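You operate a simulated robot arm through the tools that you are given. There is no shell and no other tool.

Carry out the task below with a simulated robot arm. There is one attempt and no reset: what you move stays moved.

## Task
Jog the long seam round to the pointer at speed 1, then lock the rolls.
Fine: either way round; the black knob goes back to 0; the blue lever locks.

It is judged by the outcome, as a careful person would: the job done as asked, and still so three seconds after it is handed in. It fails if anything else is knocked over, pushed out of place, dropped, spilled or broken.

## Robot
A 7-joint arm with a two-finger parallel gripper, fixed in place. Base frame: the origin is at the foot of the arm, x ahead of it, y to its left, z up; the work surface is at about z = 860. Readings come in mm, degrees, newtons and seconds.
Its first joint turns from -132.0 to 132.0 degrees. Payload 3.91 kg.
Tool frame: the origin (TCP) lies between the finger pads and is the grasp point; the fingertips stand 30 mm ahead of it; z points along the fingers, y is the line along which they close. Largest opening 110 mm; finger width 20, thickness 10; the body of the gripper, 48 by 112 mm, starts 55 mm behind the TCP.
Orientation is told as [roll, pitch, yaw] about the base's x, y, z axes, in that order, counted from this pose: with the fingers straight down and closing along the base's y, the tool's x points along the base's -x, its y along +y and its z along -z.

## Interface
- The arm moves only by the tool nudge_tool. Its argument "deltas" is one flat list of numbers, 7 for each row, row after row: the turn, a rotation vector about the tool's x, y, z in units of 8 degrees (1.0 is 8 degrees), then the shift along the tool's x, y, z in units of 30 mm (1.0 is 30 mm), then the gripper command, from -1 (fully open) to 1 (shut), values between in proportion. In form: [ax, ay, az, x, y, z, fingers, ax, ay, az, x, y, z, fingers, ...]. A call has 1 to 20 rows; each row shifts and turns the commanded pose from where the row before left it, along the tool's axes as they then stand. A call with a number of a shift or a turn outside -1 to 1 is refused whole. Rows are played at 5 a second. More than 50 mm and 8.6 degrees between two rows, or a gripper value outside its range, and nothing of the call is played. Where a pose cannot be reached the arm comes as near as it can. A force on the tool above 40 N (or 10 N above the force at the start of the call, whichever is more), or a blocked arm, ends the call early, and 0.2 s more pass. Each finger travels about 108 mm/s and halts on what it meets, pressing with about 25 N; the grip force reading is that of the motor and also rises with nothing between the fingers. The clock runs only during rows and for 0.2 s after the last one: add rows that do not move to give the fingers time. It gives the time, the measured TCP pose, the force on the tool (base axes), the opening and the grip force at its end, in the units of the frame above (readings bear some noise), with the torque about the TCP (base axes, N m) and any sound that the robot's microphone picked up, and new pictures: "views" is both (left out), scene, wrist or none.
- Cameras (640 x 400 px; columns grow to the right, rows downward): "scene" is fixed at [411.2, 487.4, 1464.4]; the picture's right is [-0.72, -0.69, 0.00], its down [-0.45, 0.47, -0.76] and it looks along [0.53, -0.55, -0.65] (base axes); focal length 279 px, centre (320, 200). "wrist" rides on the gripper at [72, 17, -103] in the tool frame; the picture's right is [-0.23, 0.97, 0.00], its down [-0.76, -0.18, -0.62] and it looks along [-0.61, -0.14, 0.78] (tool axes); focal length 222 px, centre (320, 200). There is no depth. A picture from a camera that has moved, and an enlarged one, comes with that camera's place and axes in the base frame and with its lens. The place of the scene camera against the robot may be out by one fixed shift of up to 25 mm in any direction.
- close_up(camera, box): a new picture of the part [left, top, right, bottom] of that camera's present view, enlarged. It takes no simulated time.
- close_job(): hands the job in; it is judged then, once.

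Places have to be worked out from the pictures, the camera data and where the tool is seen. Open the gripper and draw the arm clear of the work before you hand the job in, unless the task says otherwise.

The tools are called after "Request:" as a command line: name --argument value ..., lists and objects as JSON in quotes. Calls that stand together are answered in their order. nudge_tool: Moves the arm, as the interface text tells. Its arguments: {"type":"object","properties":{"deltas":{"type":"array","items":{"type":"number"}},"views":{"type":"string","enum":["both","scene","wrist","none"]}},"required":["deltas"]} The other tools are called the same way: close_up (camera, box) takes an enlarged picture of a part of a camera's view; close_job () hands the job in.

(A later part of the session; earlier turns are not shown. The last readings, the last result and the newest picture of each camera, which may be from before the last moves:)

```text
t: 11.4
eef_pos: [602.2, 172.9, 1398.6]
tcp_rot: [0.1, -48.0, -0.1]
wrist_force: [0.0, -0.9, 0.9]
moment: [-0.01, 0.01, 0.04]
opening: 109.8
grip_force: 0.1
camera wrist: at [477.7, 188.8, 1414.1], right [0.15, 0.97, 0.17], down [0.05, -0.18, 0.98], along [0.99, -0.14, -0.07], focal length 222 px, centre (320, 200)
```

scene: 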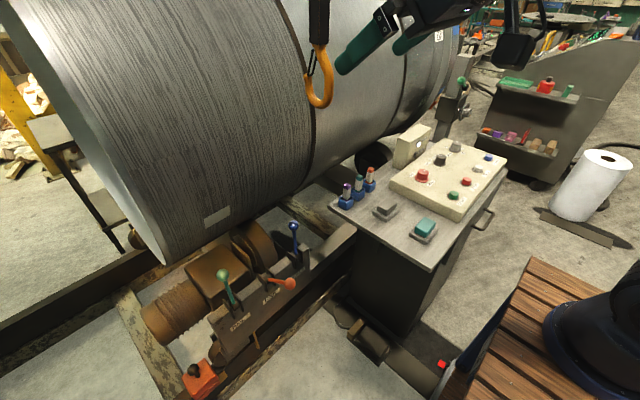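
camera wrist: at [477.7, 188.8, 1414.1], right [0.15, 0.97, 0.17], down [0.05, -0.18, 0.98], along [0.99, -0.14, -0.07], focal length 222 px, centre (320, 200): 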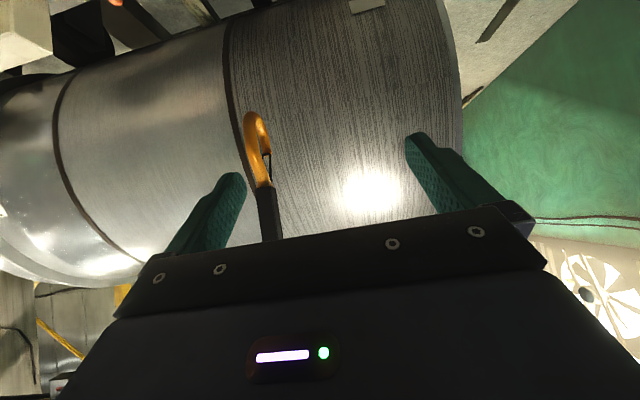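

I'm checking the left end and the upper silhouette of the shell from this position.

Request:
close_up --camera "wrist" --box '[400, 0, 640, 200]'

Request:
close_up --camera "wrist" --box '[0, 0, 260, 130]'

Request:
close_up --camera "wrist" --box '[0, 180, 200, 400]'

Request:
close_up --camera "wrist" --box '[220, 0, 460, 220]'

```text
2.00 times, centred on (520, 100) of wrist
camera zoom: at [477.7, 188.8, 1414.1], right [0.15, 0.97, 0.17], down [0.05, -0.18, 0.98], along [0.99, -0.14, -0.07], focal length 444 px, centre (-80, 400)
```

zoom: 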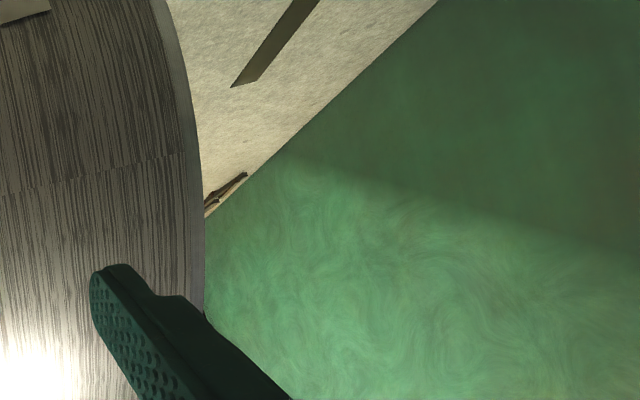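

```text
2.46 times, centred on (130, 65) of wrist
camera zoom: at [477.7, 188.8, 1414.1], right [0.15, 0.97, 0.17], down [0.05, -0.18, 0.98], along [0.99, -0.14, -0.07], focal length 547 px, centre (788, 532)
```

zoom: 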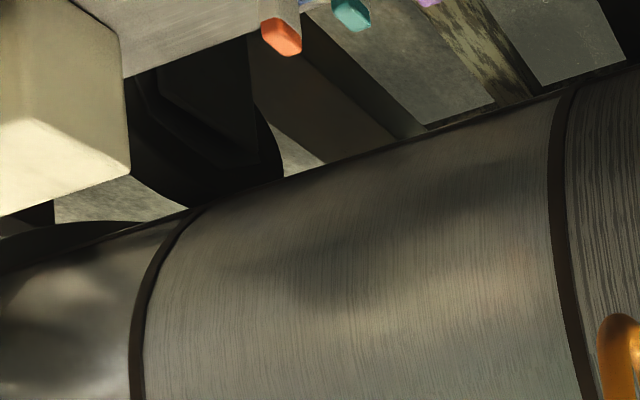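

```text
1.82 times, centred on (100, 290) of wrist
camera zoom: at [477.7, 188.8, 1414.1], right [0.15, 0.97, 0.17], down [0.05, -0.18, 0.98], along [0.99, -0.14, -0.07], focal length 404 px, centre (720, 36)
```

zoom: 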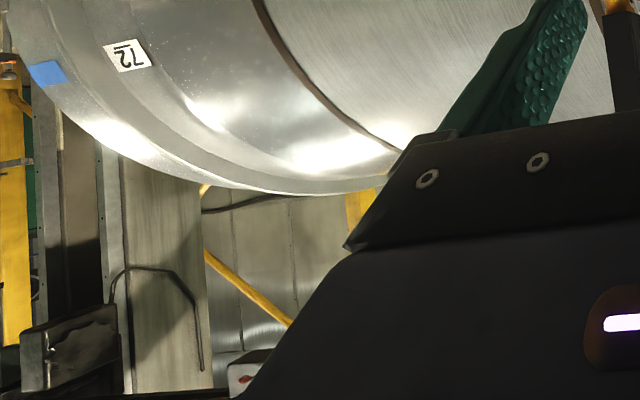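

```text
1.82 times, centred on (340, 110) of wrist
camera zoom: at [477.7, 188.8, 1414.1], right [0.15, 0.97, 0.17], down [0.05, -0.18, 0.98], along [0.99, -0.14, -0.07], focal length 404 px, centre (284, 364)
```

zoom: 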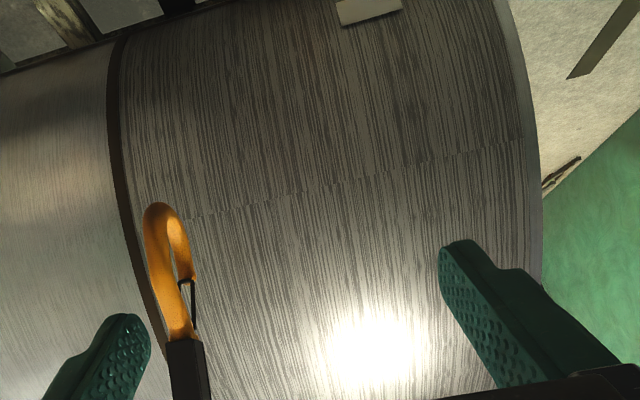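

No pointer shows on the near face apart from the post with the red end, and the top of the shell is still hidden. I'm raising the camera to look over the top, keeping clear of the hook chain at x≈825.

Request:
nudge_tool --deltas '[0, 0, 0, -0.254, -0.863, -0.836, -1, 0, 0, 0, -0.254, -0.863, -0.836, -1, 0, 0, 0, -0.254, -0.863, -0.836, -1, 0, 0, 0, -0.254, -0.863, -0.836, -1, 0, 0, 0, -0.254, -0.863, -0.836, -1, 0, 0, 0, -0.254, -0.863, -0.836, -1, 0, 0, 0, -0.254, -0.863, -0.836, -1, 0, 0, 0, -0.254, -0.863, -0.836, -1, 0, 0, 0, -0.254, -0.863, -0.836, -1, 0, -1, 0, 0, 0, 0, -1, 0, -1, 0, 0, 0, 0, -1]' --views "both"

```text
t: 13.8
eef_pos: [479.2, -60.5, 1601.6]
tcp_rot: [0.0, -64.1, 0.1]
wrist_force: [0.9, -0.1, 0.0]
moment: [0.0, -0.02, 0.0]
opening: 109.9
grip_force: 0.0
camera wrist: at [355.5, -45.3, 1581.7], right [0.1, 0.97, 0.2], down [-0.23, -0.18, 0.96], along [0.97, -0.14, 0.2], focal length 222 px, centre (320, 200)
```

scene: 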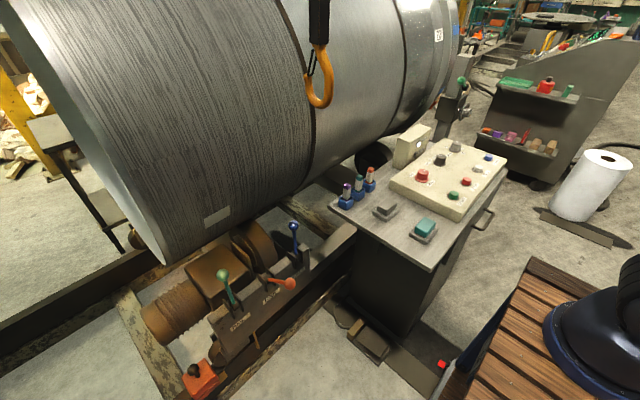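
wrist: 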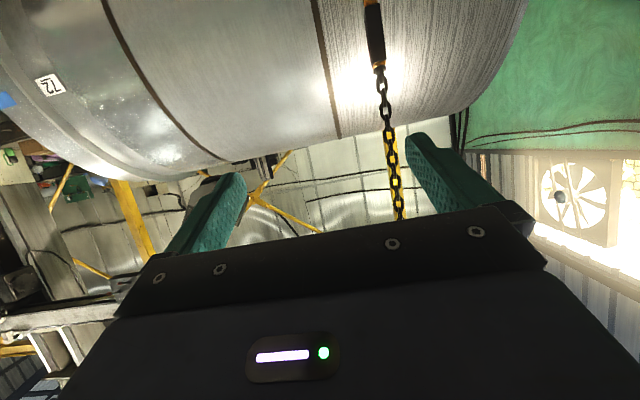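

Something shows near the top of the shell at about (265, 165), so I'm zooming in there and along the top edge.

Request:
close_up --camera "wrist" --box '[220, 130, 320, 200]'

Request:
close_up --camera "wrist" --box '[0, 80, 240, 230]'

Request:
close_up --camera "wrist" --box '[320, 0, 560, 150]'

Request:
close_up --camera "wrist" --box '[100, 0, 340, 160]'

```text
5.71 times, centred on (270, 165) of wrist
camera zoom: at [355.5, -45.3, 1581.7], right [0.1, 0.97, 0.2], down [-0.23, -0.18, 0.96], along [0.97, -0.14, 0.2], focal length 1269 px, centre (606, 400)
```

zoom: 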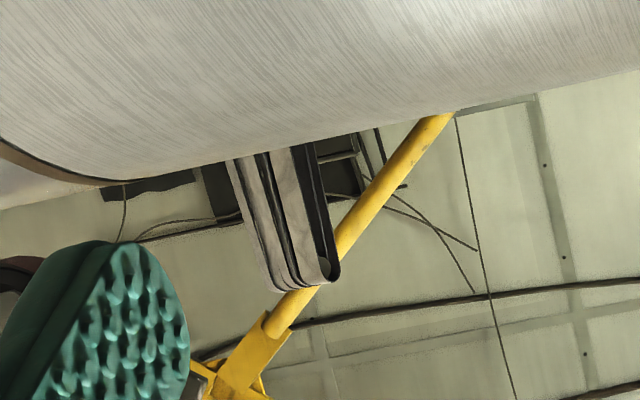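

```text
2.67 times, centred on (120, 155) of wrist
camera zoom: at [355.5, -45.3, 1581.7], right [0.1, 0.97, 0.2], down [-0.23, -0.18, 0.96], along [0.97, -0.14, 0.2], focal length 592 px, centre (853, 320)
```

zoom: 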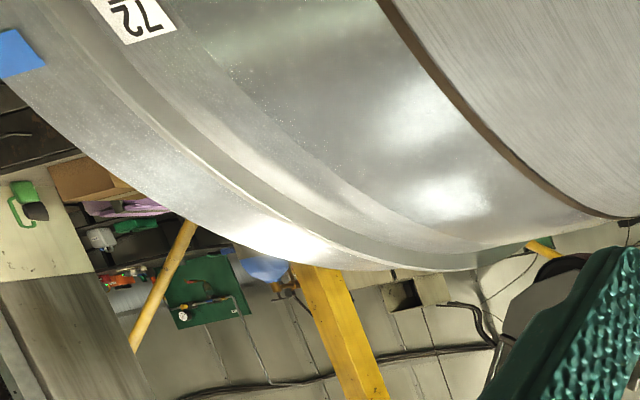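

```text
2.67 times, centred on (440, 75) of wrist
camera zoom: at [355.5, -45.3, 1581.7], right [0.1, 0.97, 0.2], down [-0.23, -0.18, 0.96], along [0.97, -0.14, 0.2], focal length 592 px, centre (0, 533)
```

zoom: 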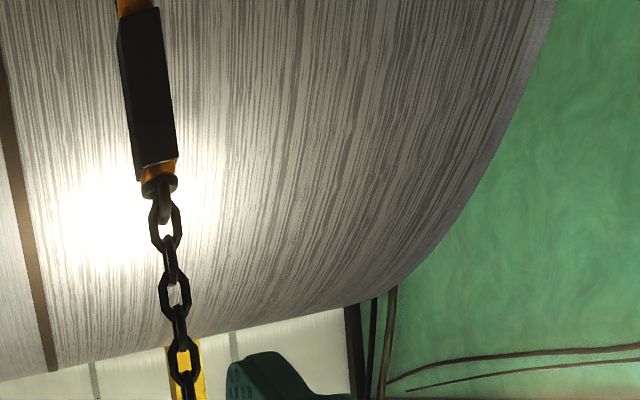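

```text
2.50 times, centred on (220, 80) of wrist
camera zoom: at [355.5, -45.3, 1581.7], right [0.1, 0.97, 0.2], down [-0.23, -0.18, 0.96], along [0.97, -0.14, 0.2], focal length 555 px, centre (570, 500)
```

zoom: 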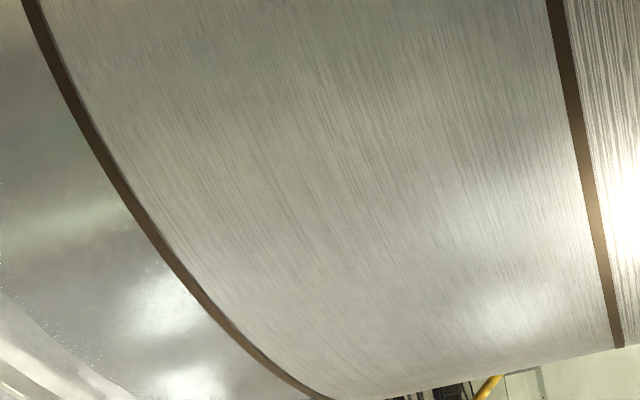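

The long seam isn't on the near face or the top, so it must be at the back or underneath. Before jogging, I'll look at the red-ended rod from the side, with the camera near (764, -355, 1069) looking towards the post, to decide whether it is the pointer.

Request:
nudge_tool --deltas '[0, 0, 0, 0.623, -0.778, 0.924, -1, 0, 0, 0, 0.623, -0.778, 0.924, -1, 0, 0, 0, 0.623, -0.778, 0.924, -1, 0, 0, 0, 0.623, -0.778, 0.924, -1, 0, 0, 0, 0.623, -0.778, 0.924, -1, 0, 0, 0, 0.623, -0.778, 0.924, -1, 0, 0, 0, 0.623, -0.778, 0.924, -1, 0, 0, 0, 0.623, -0.778, 0.924, -1, 0, 0, 0, 0.623, -0.778, 0.924, -1, 0, 0, 0, 0.623, -0.778, 0.924, -1, 0, 0, 0, 0.623, -0.778, 0.924, -1, 0, 0, 0, 0.623, -0.778, 0.924, -1, 0, 0, 0, 0.623, -0.778, 0.924, -1, 0, 0, 0, 0.623, -0.778, 0.924, -1, 0, 0, 0, 0.623, -0.778, 0.924, -1]' --views "none"

Request:
nudge_tool --deltas '[0.899, 0, 0.438, 0, 0, 0, -1, 0.899, 0, 0.438, 0, 0, 0, -1, 0.899, 0, 0.438, 0, 0, 0, -1, 0.899, 0, 0.438, 0, 0, 0, -1, 0.899, 0, 0.438, 0, 0, 0, -1, 0.899, 0, 0.438, 0, 0, 0, -1, 0.899, 0, 0.438, 0, 0, 0, -1, 0.899, 0, 0.438, 0, 0, 0, -1]' --views "both"

```text
t: 17.0
eef_pos: [728.2, -408.2, 1167.7]
tcp_rot: [-0.2, -64.0, 0.2]
wrist_force: [-0.4, 0.4, 0.2]
moment: [-0.02, 0.03, -0.04]
opening: 110.0
grip_force: 0.0
```

```text
t: 18.8
eef_pos: [728.8, -409.5, 1165.2]
tcp_rot: [-0.1, -64.0, -63.9]
wrist_force: [0.2, 0.1, -0.5]
moment: [0.03, -0.04, 0.02]
opening: 110.1
grip_force: 0.1
camera wrist: at [690.5, -291.0, 1146.7], right [0.92, 0.34, 0.2], down [-0.26, 0.13, 0.96], along [0.3, -0.93, 0.2], focal length 222 px, centre (320, 200)
```

scene: 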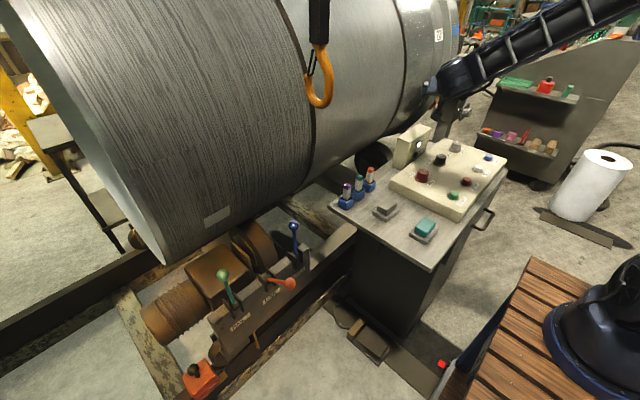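
wrist: 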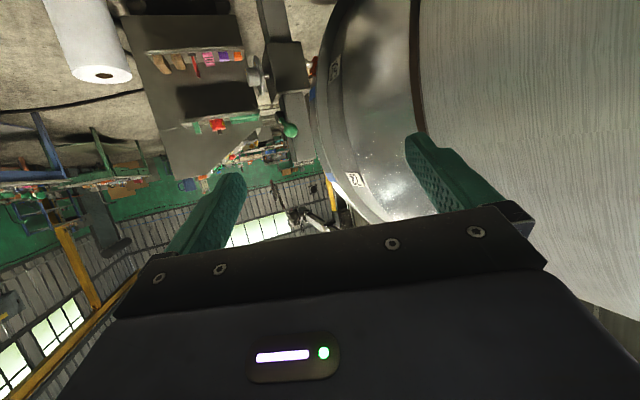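

Request:
close_up --camera "wrist" --box '[240, 0, 380, 100]'

Request:
close_up --camera "wrist" --box '[290, 50, 340, 85]'

Request:
close_up --camera "wrist" --box '[240, 90, 420, 220]'

```text
4.00 times, centred on (310, 50) of wrist
camera zoom: at [690.5, -291.0, 1146.7], right [0.92, 0.34, 0.2], down [-0.26, 0.13, 0.96], along [0.3, -0.93, 0.2], focal length 888 px, centre (360, 800)
```

zoom: 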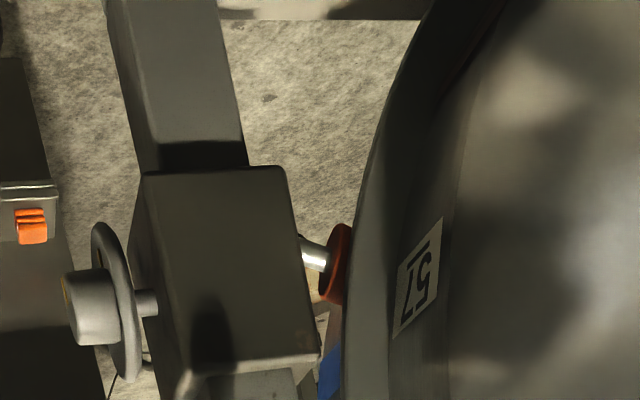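

```text
11.43 times, centred on (315, 68) of wrist
camera zoom: at [690.5, -291.0, 1146.7], right [0.92, 0.34, 0.2], down [-0.26, 0.13, 0.96], along [0.3, -0.93, 0.2], focal length 2538 px, centre (377, 1714)
```

zoom: 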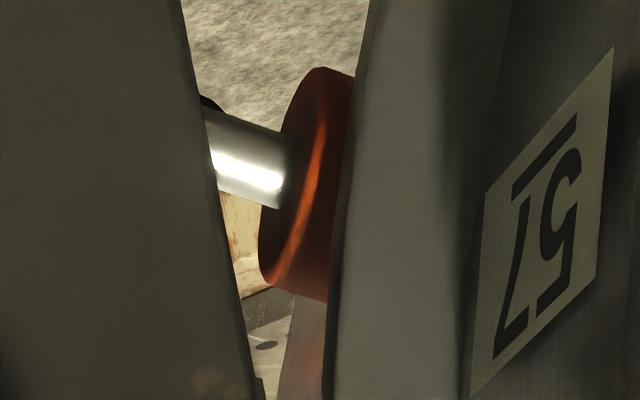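

```text
3.08 times, centred on (330, 155) of wrist
camera zoom: at [690.5, -291.0, 1146.7], right [0.92, 0.34, 0.2], down [-0.26, 0.13, 0.96], along [0.3, -0.93, 0.2], focal length 684 px, centre (289, 338)
```

zoom: 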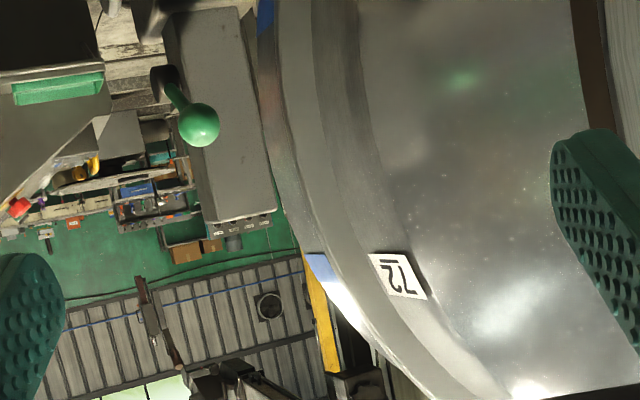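

The red part is a pad pressed towards the end ring, like a steady, so the pointer may be elsewhere. I'm checking the area under the shell near the drive roll and other spots in the scene view.

Request:
close_up --camera "scene" --box '[165, 215, 265, 280]'

Request:
close_up --camera "scene" --box '[190, 225, 240, 260]'

Request:
close_up --camera "scene" --box '[230, 170, 330, 240]'

Request:
close_up --camera "scene" --box '[0, 200, 200, 400]'

Request:
close_up --camera "scene" --box '[340, 110, 440, 180]'

```text
6.15 times, centred on (215, 248) of scene
camera zoom: at [411.2, 487.4, 1464.4], right [-0.72, -0.69, 0.0], down [-0.45, 0.47, -0.76], along [0.53, -0.55, -0.65], focal length 1719 px, centre (966, -92)
```

zoom: 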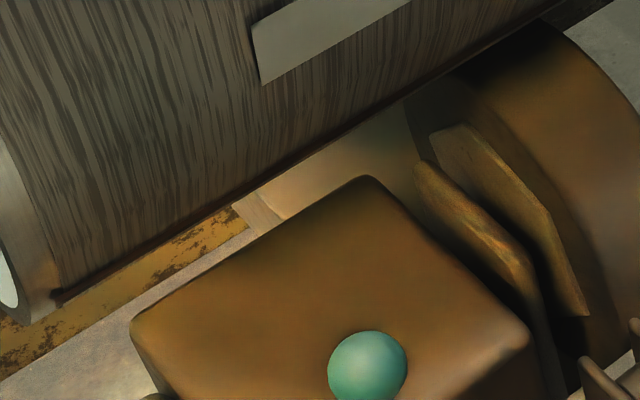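

```text
11.43 times, centred on (215, 242) of scene
camera zoom: at [411.2, 487.4, 1464.4], right [-0.72, -0.69, 0.0], down [-0.45, 0.47, -0.76], along [0.53, -0.55, -0.65], focal length 3192 px, centre (1520, -286)
```

zoom: 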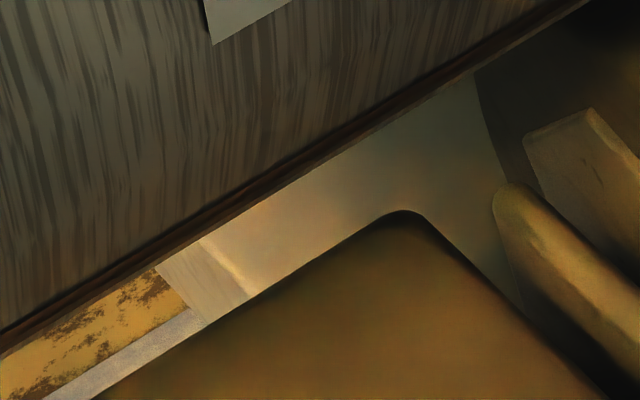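

```text
5.71 times, centred on (280, 205) of scene
camera zoom: at [411.2, 487.4, 1464.4], right [-0.72, -0.69, 0.0], down [-0.45, 0.47, -0.76], along [0.53, -0.55, -0.65], focal length 1596 px, centre (549, 171)
```

zoom: 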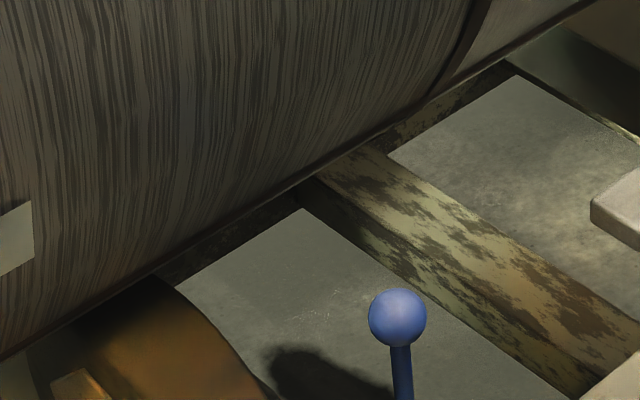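

```text
2.00 times, centred on (100, 300) of scene
camera zoom: at [411.2, 487.4, 1464.4], right [-0.72, -0.69, 0.0], down [-0.45, 0.47, -0.76], along [0.53, -0.55, -0.65], focal length 559 px, centre (760, 0)
```

zoom: 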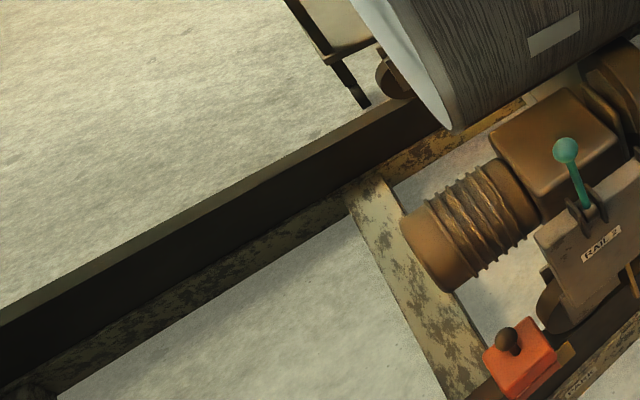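

```text
5.71 times, centred on (390, 145) of scene
camera zoom: at [411.2, 487.4, 1464.4], right [-0.72, -0.69, 0.0], down [-0.45, 0.47, -0.76], along [0.53, -0.55, -0.65], focal length 1596 px, centre (-80, 514)
```

zoom: 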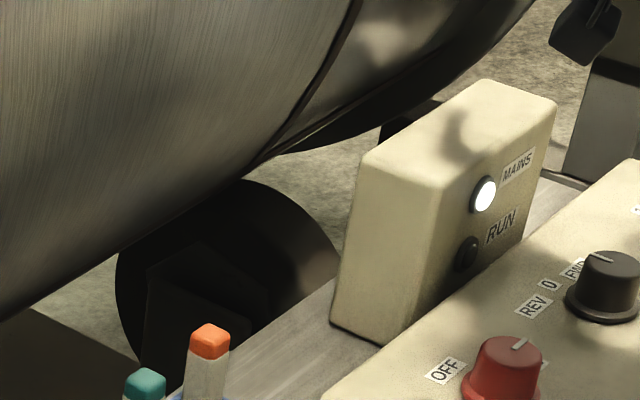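

There is a reddish-brown line along the shell's lower silhouette in the left course, the same colour as the circumferential welds, and this is likely the long seam. I'll swing the camera to a lower spot facing the shell around (620, 60, 1030) to see the lower front of the shell.

Request:
nudge_tool --deltas '[-0.899, 0, -0.438, 0, 0, 0, -1, -0.899, 0, -0.438, 0, 0, 0, -1, -0.899, 0, -0.438, 0, 0, 0, -1, -0.899, 0, -0.438, 0, 0, 0, -1, -0.899, 0, -0.438, 0, 0, 0, -1, -0.899, 0, -0.438, 0, 0, 0, -1, -0.899, 0, -0.438, 0, 0, 0, -1, -0.899, 0, -0.438, 0, 0, 0, -1]' --views "none"

Request:
nudge_tool --deltas '[0, 0, 0, 0.352, 0.977, -0.081, -1, 0, 0, 0, 0.352, 0.977, -0.081, -1, 0, 0, 0, 0.352, 0.977, -0.081, -1, 0, 0, 0, 0.352, 0.977, -0.081, -1, 0, 0, 0, 0.352, 0.977, -0.081, -1, 0, 0, 0, 0.352, 0.977, -0.081, -1, 0, 0, 0, 0.352, 0.977, -0.081, -1, 0, 0, 0, 0.352, 0.977, -0.081, -1, 0, 0, 0, 0.352, 0.977, -0.081, -1, 0, 0, 0, 0.352, 0.977, -0.081, -1, 0, 0, 0, 0.352, 0.977, -0.081, -1, 0, 0, 0, 0.352, 0.977, -0.081, -1, 0, 0, 0, 0.352, 0.977, -0.081, -1, 0, 0, 0, 0.352, 0.977, -0.081, -1, 0, 0, 0, 0.352, 0.977, -0.081, -1, 0, 0, 0, 0.352, 0.977, -0.081, -1]' --views "both"

```text
t: 20.6
eef_pos: [730.0, -409.4, 1167.3]
tcp_rot: [-0.2, -63.9, 0.3]
wrist_force: [-0.3, 0.6, 0.0]
moment: [0.0, 0.01, -0.05]
opening: 110.1
grip_force: 0.1
```

```text
t: 24.0
eef_pos: [674.1, 54.7, 1072.2]
tcp_rot: [-11.7, -67.1, 10.4]
wrist_force: [1.0, 0.2, -0.5]
moment: [0.0, -0.09, -0.05]
opening: 109.9
grip_force: 0.0
out of reach, approached as far as the arm can: row 9, 10, 11, 12, 13, 14
camera wrist: at [552.3, 68.6, 1043.1], right [0.09, 0.99, 0.13], down [-0.29, -0.1, 0.95], along [0.95, -0.13, 0.27], focal length 222 px, centre (320, 200)
```

scene: 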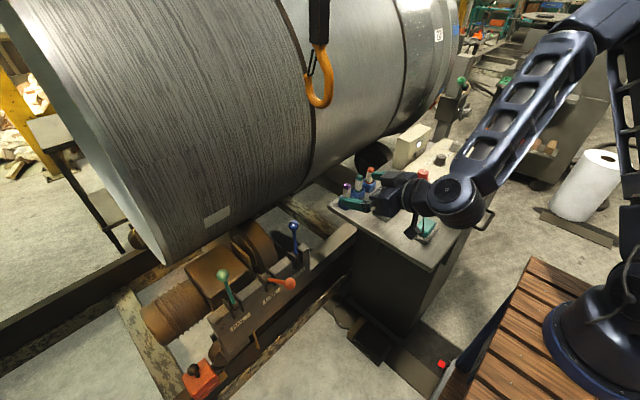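
wrist: 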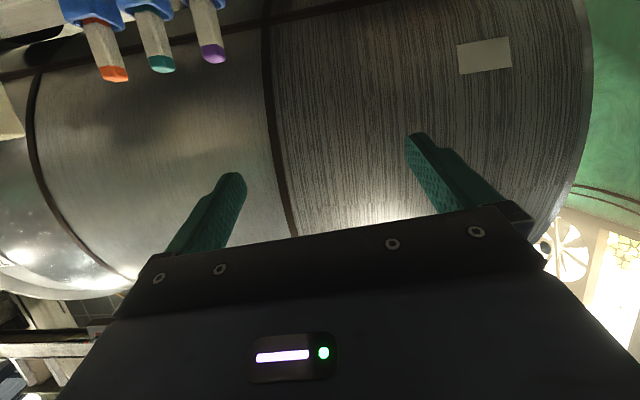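

Now a dark brown lengthwise line shows near the lower part of the shell, at the top of this inverted image. I'm zooming in on it.

Request:
close_up --camera "wrist" --box '[200, 0, 440, 100]'

Request:
close_up --camera "wrist" --box '[0, 0, 240, 150]'

Request:
close_up --camera "wrist" --box '[400, 0, 640, 150]'

```text
2.67 times, centred on (320, 50) of wrist
camera zoom: at [552.3, 68.6, 1043.1], right [0.09, 0.99, 0.13], down [-0.29, -0.1, 0.95], along [0.95, -0.13, 0.27], focal length 592 px, centre (320, 600)
```

zoom: 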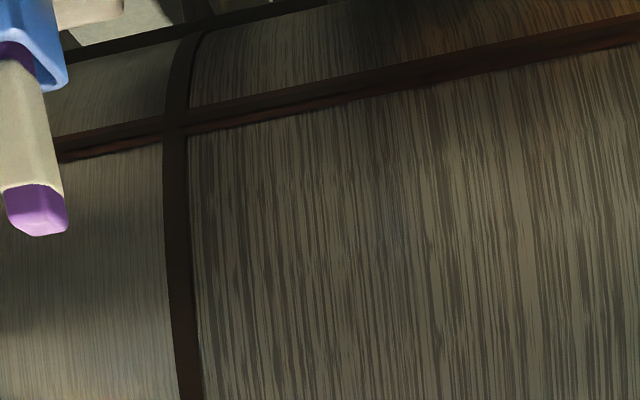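

```text
2.67 times, centred on (120, 75) of wrist
camera zoom: at [552.3, 68.6, 1043.1], right [0.09, 0.99, 0.13], down [-0.29, -0.1, 0.95], along [0.95, -0.13, 0.27], focal length 592 px, centre (853, 533)
```

zoom: 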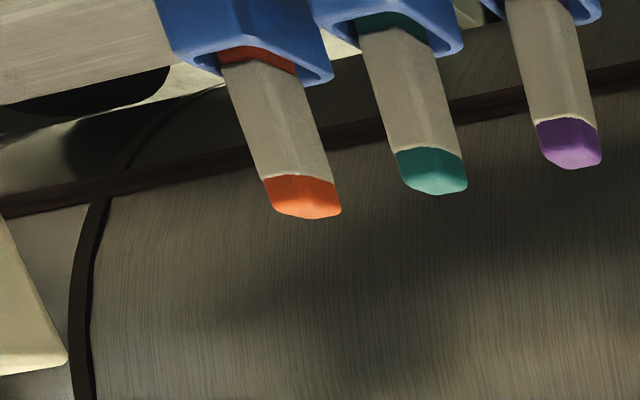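

```text
2.67 times, centred on (520, 75) of wrist
camera zoom: at [552.3, 68.6, 1043.1], right [0.09, 0.99, 0.13], down [-0.29, -0.1, 0.95], along [0.95, -0.13, 0.27], focal length 592 px, centre (-213, 533)
```

zoom: 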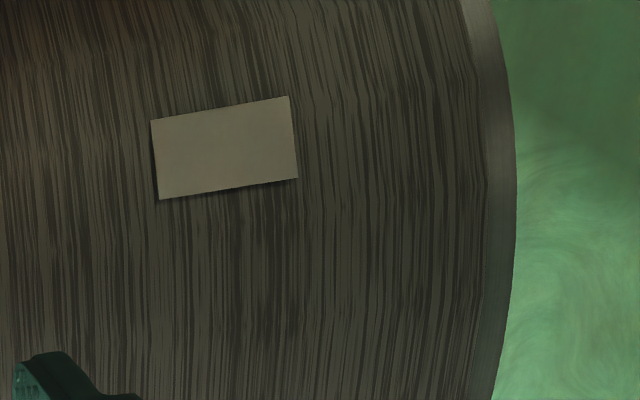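

That dark brown line crossing all three courses is the long seam. I estimate it at about 41° below the near horizontal, on a shell with its axis near x≈1355, z≈1106 and radius ≈427. I still need the pointer, so I'll look down into the gap behind the desk and along the lower front of the shell.

Request:
nudge_tool --deltas '[0, 0, 0, -0.49, -0.929, -0.187, -1, 0, 0, 0, -0.49, -0.929, -0.187, -1, 0, 0, 0, -0.49, -0.929, -0.187, -1, 0, 0, 0, -0.49, -0.929, -0.187, -1, 0, 0, 0, -0.49, -0.929, -0.187, -1, 0, 0, 0, -0.49, -0.929, -0.187, -1, 0, 0, 0, -0.49, -0.929, -0.187, -1, 0, 0, 0, -0.49, -0.929, -0.187, -1, 0, 0, 0, -0.49, -0.929, -0.187, -1, 0, 0, 0, -0.49, -0.929, -0.187, -1, 0, 0, 0, -0.49, -0.929, -0.187, -1, 0, 0, 0, -0.49, -0.929, -0.187, -1, 0, 0, 0, -0.49, -0.929, -0.187, -1, 0, 0, 0, -0.49, -0.929, -0.187, -1, 0, 1, 0, 0, 0, 0, -1, 0, 1, 0, 0, 0, 0, -1, 0, 1, 0, 0, 0, 0, -1, 0, 1, 0, 0, 0, 0, -1]' --views "both"

```text
t: 27.8
eef_pos: [695.5, -333.6, 1270.6]
tcp_rot: [0.0, -31.9, -0.1]
wrist_force: [-0.8, -1.4, -0.2]
moment: [0.05, 0.0, 0.02]
opening: 110.0
grip_force: 0.1
out of reach, approached as far as the arm can: row 1
camera wrist: at [580.4, -317.0, 1319.4], right [0.19, 0.97, 0.12], down [0.32, -0.18, 0.93], along [0.93, -0.14, -0.34], focal length 222 px, centre (320, 200)
```

scene: 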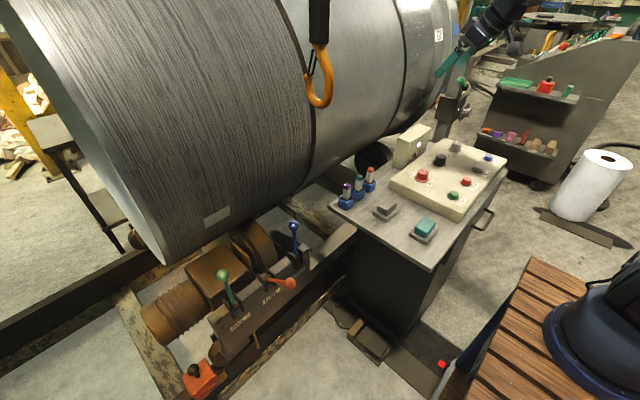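
wrist: 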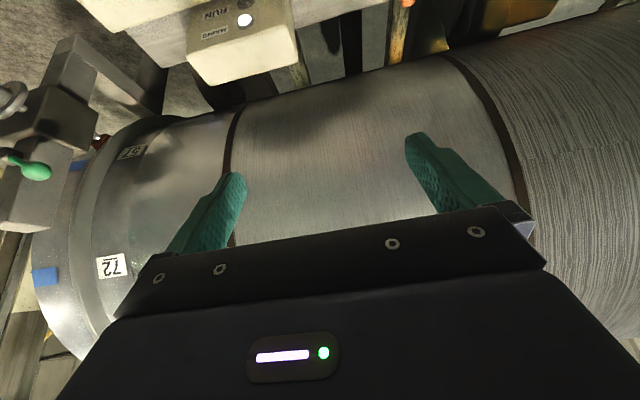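

Request:
close_up --camera "wrist" --box '[0, 20, 240, 170]'

Request:
close_up --camera "wrist" --box '[230, 0, 470, 120]'

Request:
close_up --camera "wrist" --box '[120, 20, 300, 130]'

Request:
close_up --camera "wrist" --box '[400, 0, 640, 120]'

```text
2.67 times, centred on (120, 95) of wrist
camera zoom: at [580.4, -317.0, 1319.4], right [0.19, 0.97, 0.12], down [0.32, -0.18, 0.93], along [0.93, -0.14, -0.34], focal length 592 px, centre (853, 480)
```

zoom: 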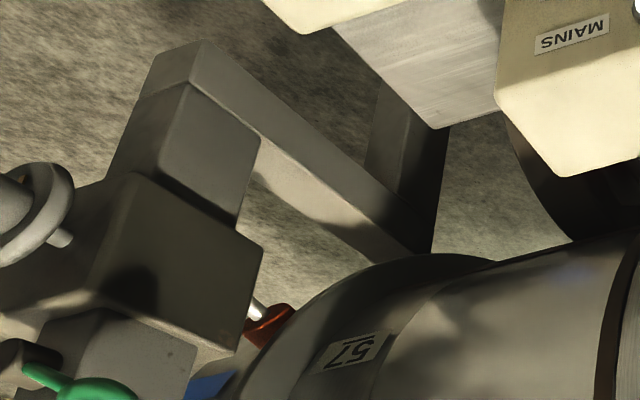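

```text
2.67 times, centred on (350, 60) of wrist
camera zoom: at [580.4, -317.0, 1319.4], right [0.19, 0.97, 0.12], down [0.32, -0.18, 0.93], along [0.93, -0.14, -0.34], focal length 592 px, centre (240, 573)
```

zoom: 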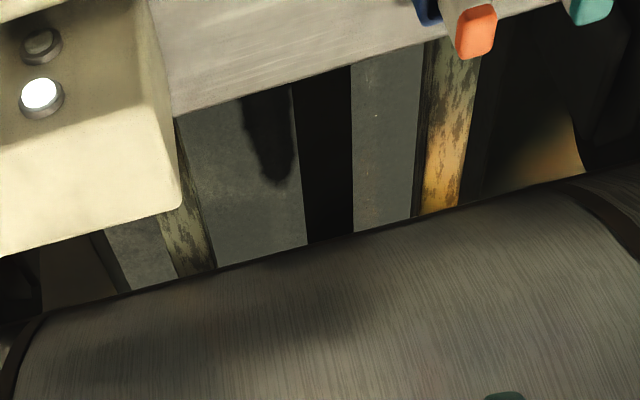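

```text
3.56 times, centred on (210, 75) of wrist
camera zoom: at [580.4, -317.0, 1319.4], right [0.19, 0.97, 0.12], down [0.32, -0.18, 0.93], along [0.93, -0.14, -0.34], focal length 790 px, centre (711, 644)
```

zoom: 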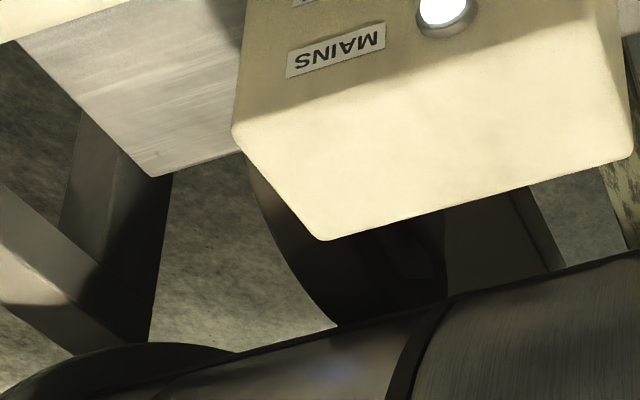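

```text
2.67 times, centred on (520, 60) of wrist
camera zoom: at [580.4, -317.0, 1319.4], right [0.19, 0.97, 0.12], down [0.32, -0.18, 0.93], along [0.93, -0.14, -0.34], focal length 592 px, centre (-213, 573)
```

zoom: 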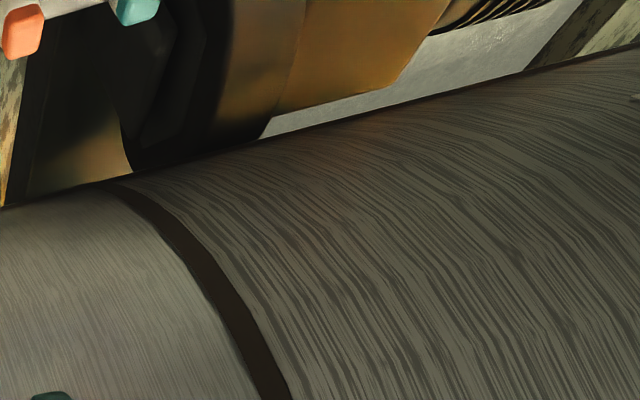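

Nothing pointer-like is in the gap behind the desk. The mast is mounted on the machine frame, so I'll look at the mast and the shell end from further to the right.

Request:
nudge_tool --deltas '[0, 0, 0, 0.111, -0.961, 0, -1, 0, 0, 0, 0.111, -0.961, 0, -1, 0, 0, 0, 0.111, -0.961, 0, -1, 0, 0, 0, 0.111, -0.961, 0, -1, 0, 0, 0, 0.111, -0.961, 0, -1, 0, 0, 0, 0.111, -0.961, 0, -1, 0, 0, 0, 0.111, -0.961, 0, -1, 0, 0, 0, 0.111, -0.961, 0, -1, 0, 0, 0, 0.111, -0.961, 0, -1, 0, 0, 0, 0.111, -0.961, 0, -1, 0, 0, 0, 0.111, -0.961, 0, -1, 0, 0, 0, 0.111, -0.961, 0, -1, 0, -1, 0, 0, 0, 0, -1, 0, -1, 0, 0, 0, 0, -1]' --views "both"

```text
t: 30.8
eef_pos: [662.4, -677.3, 1250.0]
tcp_rot: [-0.1, -48.1, 0.0]
wrist_force: [-0.1, -0.4, -0.1]
moment: [-0.03, 0.05, 0.01]
opening: 110.0
grip_force: 0.1
camera wrist: at [539.2, -660.7, 1264.4], right [0.15, 0.97, 0.17], down [0.04, -0.18, 0.98], along [0.99, -0.14, -0.07], focal length 222 px, centre (320, 200)
```

scene: 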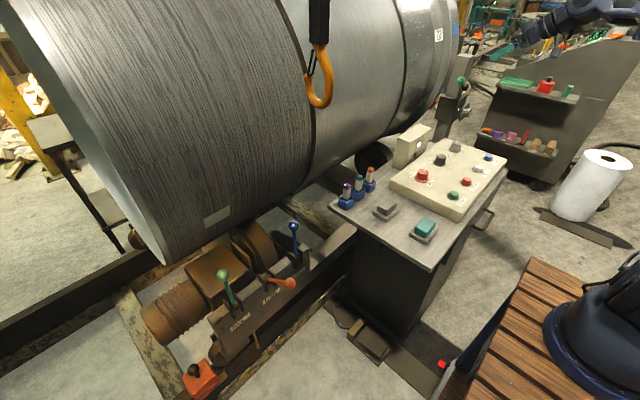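
wrist: 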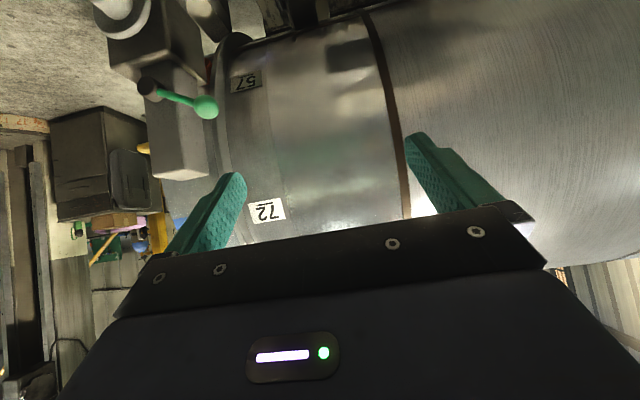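

I'm shifting further right and back, to about (350, -900, 1250), to see the far side of the mast and the shell's end.

Request:
nudge_tool --deltas '[0, 0, 0, 0.696, -0.743, -0.773, -1, 0, 0, 0, 0.696, -0.743, -0.773, -1, 0, 0, 0, 0.696, -0.743, -0.773, -1, 0, 0, 0, 0.696, -0.743, -0.773, -1, 0, 0, 0, 0.696, -0.743, -0.773, -1, 0, 0, 0, 0.696, -0.743, -0.773, -1, 0, 0, 0, 0.696, -0.743, -0.773, -1, 0, 0, 0, 0.696, -0.743, -0.773, -1, 0, 0, 0, 0.696, -0.743, -0.773, -1, 0, 0, 0, 0.696, -0.743, -0.773, -1]' --views "wrist"

```text
t: 33.0
eef_pos: [347.9, -901.6, 1250.4]
tcp_rot: [-0.1, -48.0, 0.0]
wrist_force: [0.1, 0.7, 0.3]
moment: [-0.03, 0.05, -0.02]
opening: 110.2
grip_force: 0.0
camera wrist: at [224.1, -885.9, 1265.7], right [0.15, 0.97, 0.17], down [0.05, -0.18, 0.98], along [0.99, -0.14, -0.07], focal length 222 px, centre (320, 200)
```

wrist: 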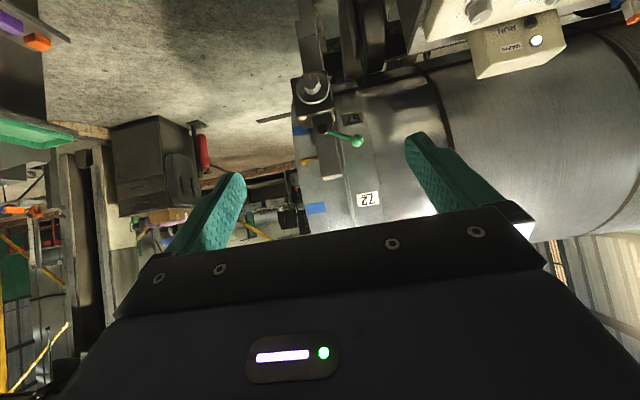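

Request:
close_up --camera "wrist" --box '[250, 50, 410, 220]'

Request:
close_up --camera "wrist" --box '[280, 0, 440, 100]'

```text
2.35 times, centred on (330, 135) of wrist
camera zoom: at [224.1, -885.9, 1265.7], right [0.15, 0.97, 0.17], down [0.05, -0.18, 0.98], along [0.99, -0.14, -0.07], focal length 523 px, centre (296, 353)
```

zoom: 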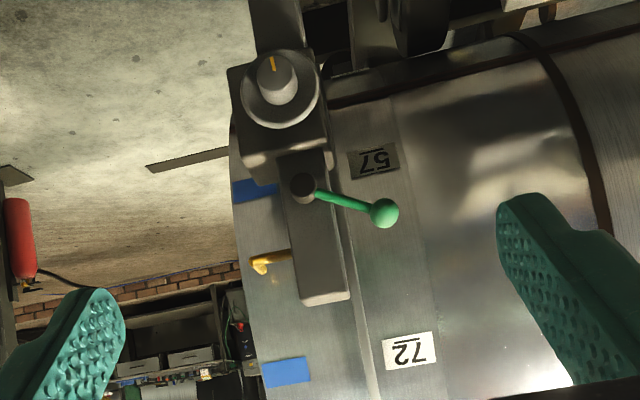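

```text
4.00 times, centred on (360, 50) of wrist
camera zoom: at [224.1, -885.9, 1265.7], right [0.15, 0.97, 0.17], down [0.05, -0.18, 0.98], along [0.99, -0.14, -0.07], focal length 888 px, centre (160, 800)
```

zoom: 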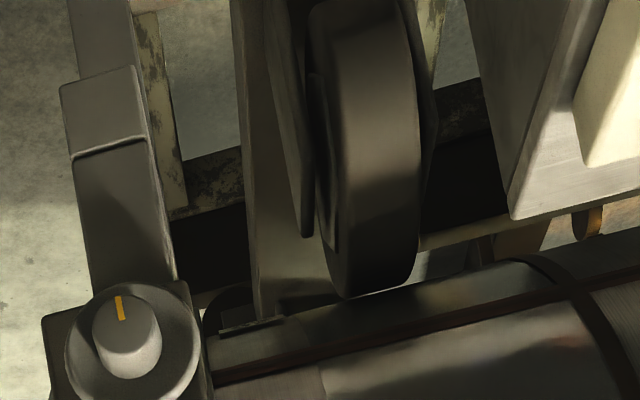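

Found it: a small yellow pointer sits on the far side of the mast, aimed at the end band between two blue tape patches. I'm zooming in on it.

Request:
close_up --camera "wrist" --box '[290, 140, 350, 180]'

Request:
close_up --camera "wrist" --box '[280, 110, 360, 220]'

Request:
close_up --camera "wrist" --box '[280, 70, 360, 140]'

```text
10.00 times, centred on (320, 160) of wrist
camera zoom: at [224.1, -885.9, 1265.7], right [0.15, 0.97, 0.17], down [0.05, -0.18, 0.98], along [0.99, -0.14, -0.07], focal length 2221 px, centre (320, 600)
```

zoom: 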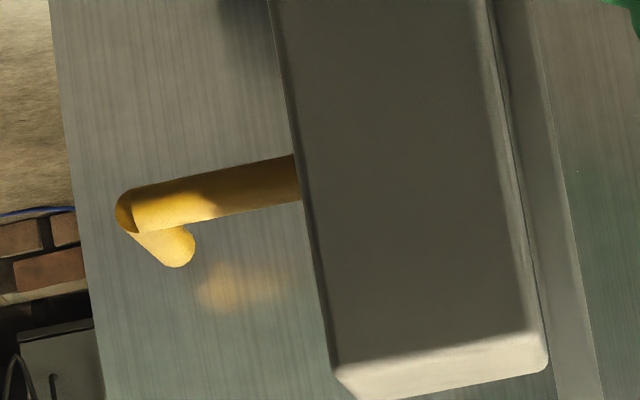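

```text
3.64 times, centred on (320, 165) of wrist
camera zoom: at [224.1, -885.9, 1265.7], right [0.15, 0.97, 0.17], down [0.05, -0.18, 0.98], along [0.99, -0.14, -0.07], focal length 808 px, centre (320, 327)
```

zoom: 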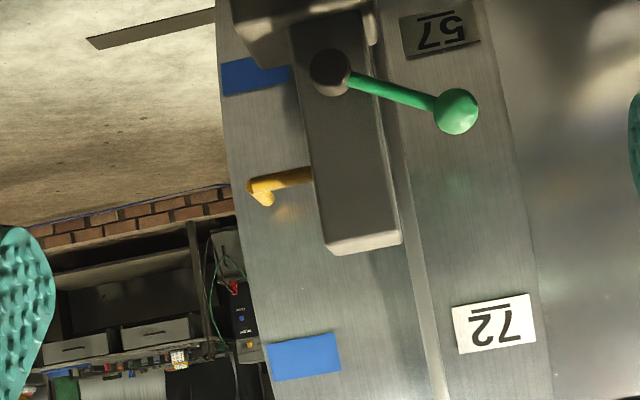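

```text
5.71 times, centred on (320, 105) of wrist
camera zoom: at [224.1, -885.9, 1265.7], right [0.15, 0.97, 0.17], down [0.05, -0.18, 0.98], along [0.99, -0.14, -0.07], focal length 1269 px, centre (320, 743)
```

zoom: 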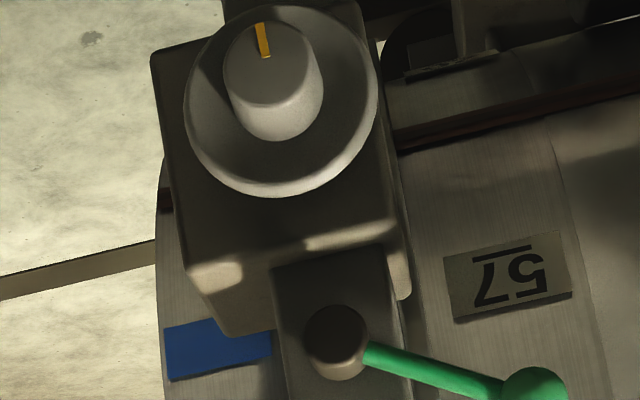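

The yellow bent pointer on the mast points at the end band at about z≈1098, which is about level with the shell axis (9 o'clock on the near side). The seam is about 41° below it on the same side, so a short turn will do. I'll set the speed knob first: it is at (684, -576), top z≈934, with "1" towards +x and 60° counter-clockwise from "2".

Request:
nudge_tool --deltas '[0, 1, 0, 0, 0, 0, -1, 0, 1, 0, 0, 0, 0, -1, 0, 1, 0, 0, 0, 0, -1, 0, 1, 0, 0, 0, 0, -1, 0, 1, 0, 0, 0, 0, -1, 0, 1, 0, 0, 0, 0, -1, 0, 0, 0, -0.933, 0.906, 0.6, -1, 0, 0, 0, -0.933, 0.906, 0.6, -1, 0, 0, 0, -0.933, 0.906, 0.6, -1, 0, 0, 0, -0.933, 0.906, 0.6, -1, 0, 0, 0, -0.933, 0.906, 0.6, -1, 0, 0, 0, -0.933, 0.906, 0.6, -1, 0, 0, 0, -0.933, 0.906, 0.6, -1, 0, 0, 0, -0.933, 0.906, 0.6, -1, 0, 0, 0, -0.933, 0.906, 0.6, -1, 0, 0, 0, -0.933, 0.906, 0.6, -1, 0, 0, 0, -0.933, 0.906, 0.6, -1, 0, 0, 0, -0.933, 0.906, 0.6, -1]' --views "both"

```text
t: 36.8
eef_pos: [686.0, -574.5, 1033.1]
tcp_rot: [0.0, 0.0, -0.1]
wrist_force: [-1.0, 0.1, -0.5]
moment: [0.09, -0.03, -0.01]
opening: 109.6
grip_force: 0.2
camera wrist: at [614.6, -558.0, 1136.3], right [0.23, 0.97, 0.0], down [0.76, -0.18, 0.62], along [0.61, -0.14, -0.78], focal length 222 px, centre (320, 200)
```

scene: 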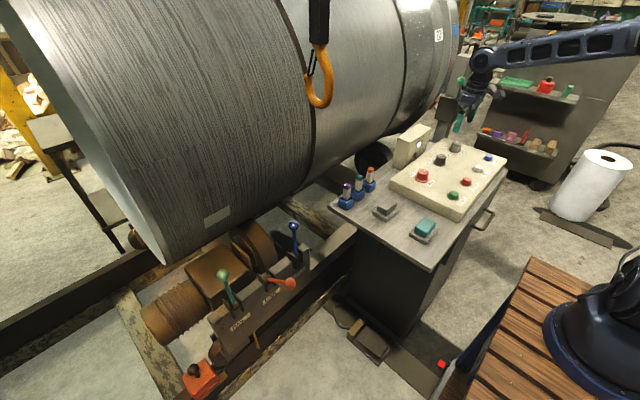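
wrist: 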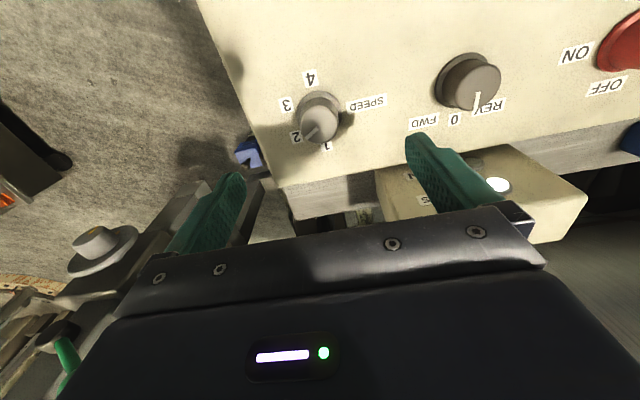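

I'm above the speed knob and will take a close-up to refine its centre before descending.

Request:
close_up --camera "wrist" --box '[260, 60, 380, 160]'

Request:
close_up --camera "wrist" --box '[400, 30, 540, 140]'

```text
4.00 times, centred on (320, 110) of wrist
camera zoom: at [614.6, -558.0, 1136.3], right [0.23, 0.97, 0.0], down [0.76, -0.18, 0.62], along [0.61, -0.14, -0.78], focal length 888 px, centre (320, 560)
```

zoom: 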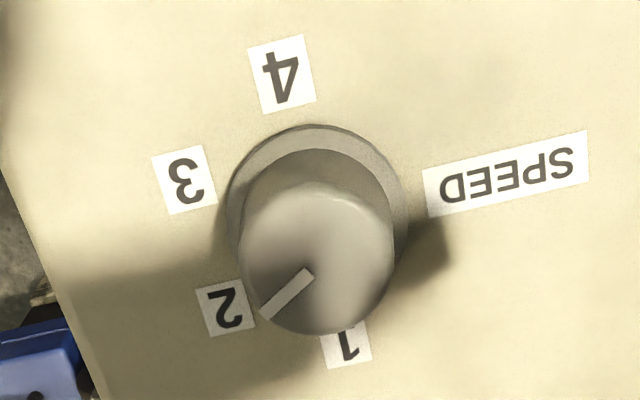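

```text
3.64 times, centred on (470, 85) of wrist
camera zoom: at [614.6, -558.0, 1136.3], right [0.23, 0.97, 0.0], down [0.76, -0.18, 0.62], along [0.61, -0.14, -0.78], focal length 808 px, centre (-226, 618)
```

zoom: 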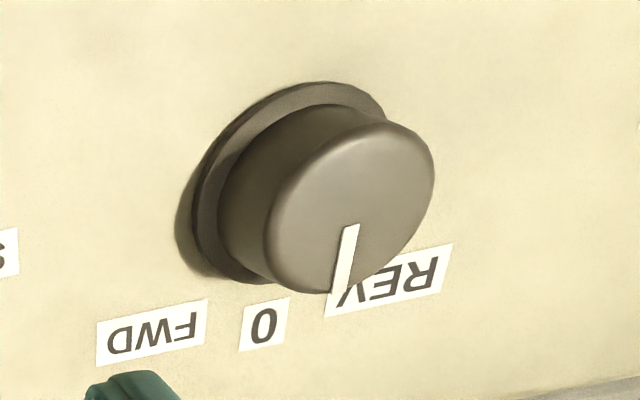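

The knob centre comes out at about (685, -575.5) with its top at ≈936. I'm descending to TCP z≈947 so the fingertips stay ~10 mm above the panel, then closing on the knob.

Request:
nudge_tool --deltas '[0, 0, 0, 0.02, -0.03, 0.96, -1, 0, 0, 0, 0.02, 0, 0.96, -1, 0, 0, 0, 0, 0, 0.95, -1, 0, 0, 0, 0, 0, 0, 0, 0, 0, 0, 0, 0, 0, 1, 0, 0, 0, 0, 0, 0, 1, 0, 0, 0, 0, 0, 0, 1]' --views "both"

```text
t: 38.4
eef_pos: [683.5, -575.1, 943.9]
tcp_rot: [0.1, -0.1, 0.0]
wrist_force: [-3.7, 14.8, -7.0]
moment: [0.45, -0.05, 0.03]
opening: 36.3
grip_force: 44.2
camera wrist: at [612.6, -559.1, 1048.1], right [0.23, 0.97, 0.0], down [0.76, -0.18, 0.62], along [0.61, -0.14, -0.78], focal length 222 px, centre (320, 200)
```

scene: 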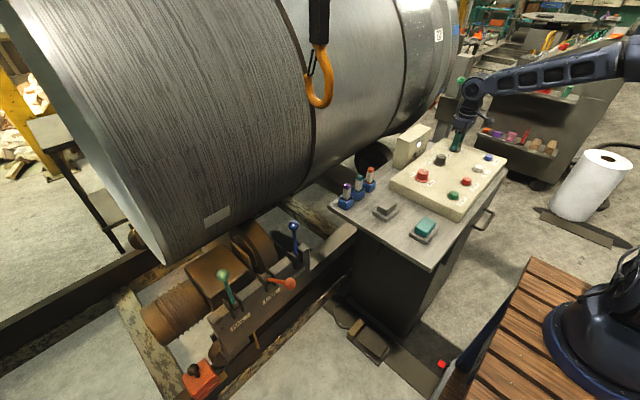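
wrist: 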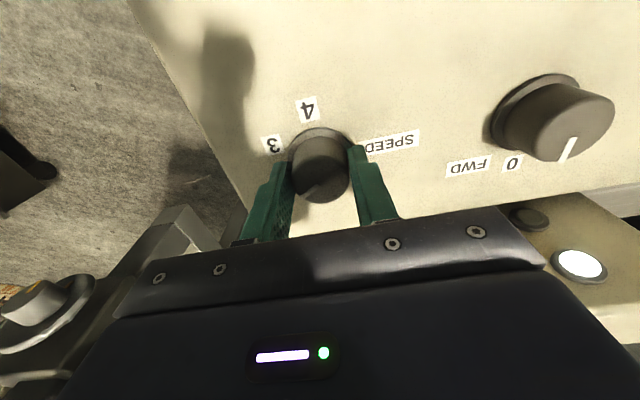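

The knob is gripped at opening 36 mm. I'm turning +60° (counter-clockwise seen from above) to bring the mark from 2 to 1.

Request:
nudge_tool --deltas '[0, 0, -1, 0, 0.03, 0, 1, 0, 0, -1, 0, 0, 0, 1, 0, 0, -1, 0, 0, 0, 1, 0, 0, -1, 0, 0, 0, 1, 0, 0, -1, 0, 0, 0, 1, 0, 0, -1, 0, 0, 0, 1, 0, 0, -1, 0, 0, 0, 1, 0, 0, -0.5, 0, 0, 0, 1, 0, 0, 0, 0, 0, 0, 1]' --views "both"

```text
t: 40.4
eef_pos: [683.9, -575.5, 945.4]
tcp_rot: [0.0, 0.0, 60.1]
wrist_force: [8.2, -12.8, -23.7]
moment: [-0.02, -0.47, -0.78]
opening: 36.6
grip_force: 45.3
camera wrist: at [634.8, -630.9, 1049.0], right [-0.73, 0.68, 0.0], down [0.53, 0.57, 0.62], along [0.43, 0.46, -0.78], focal length 222 px, centre (320, 200)
```

scene: 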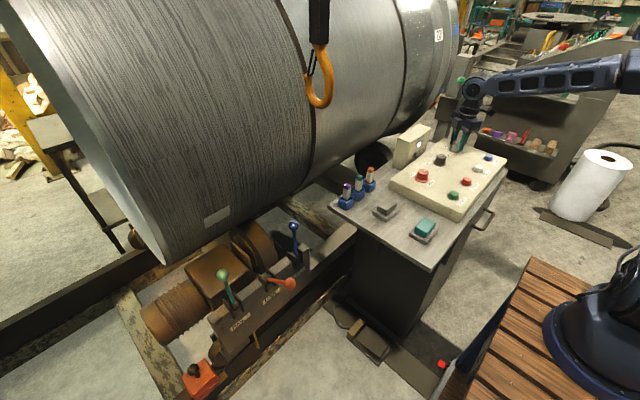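
wrist: 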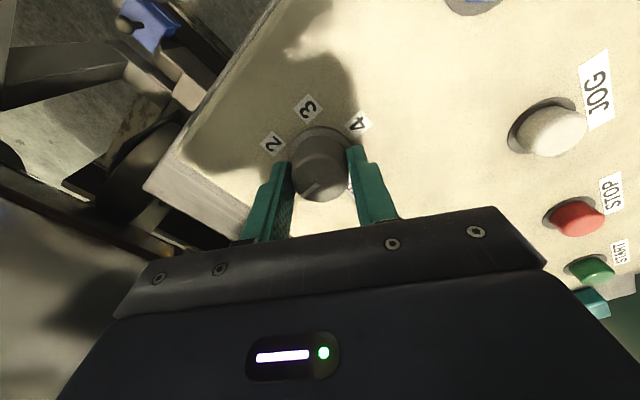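

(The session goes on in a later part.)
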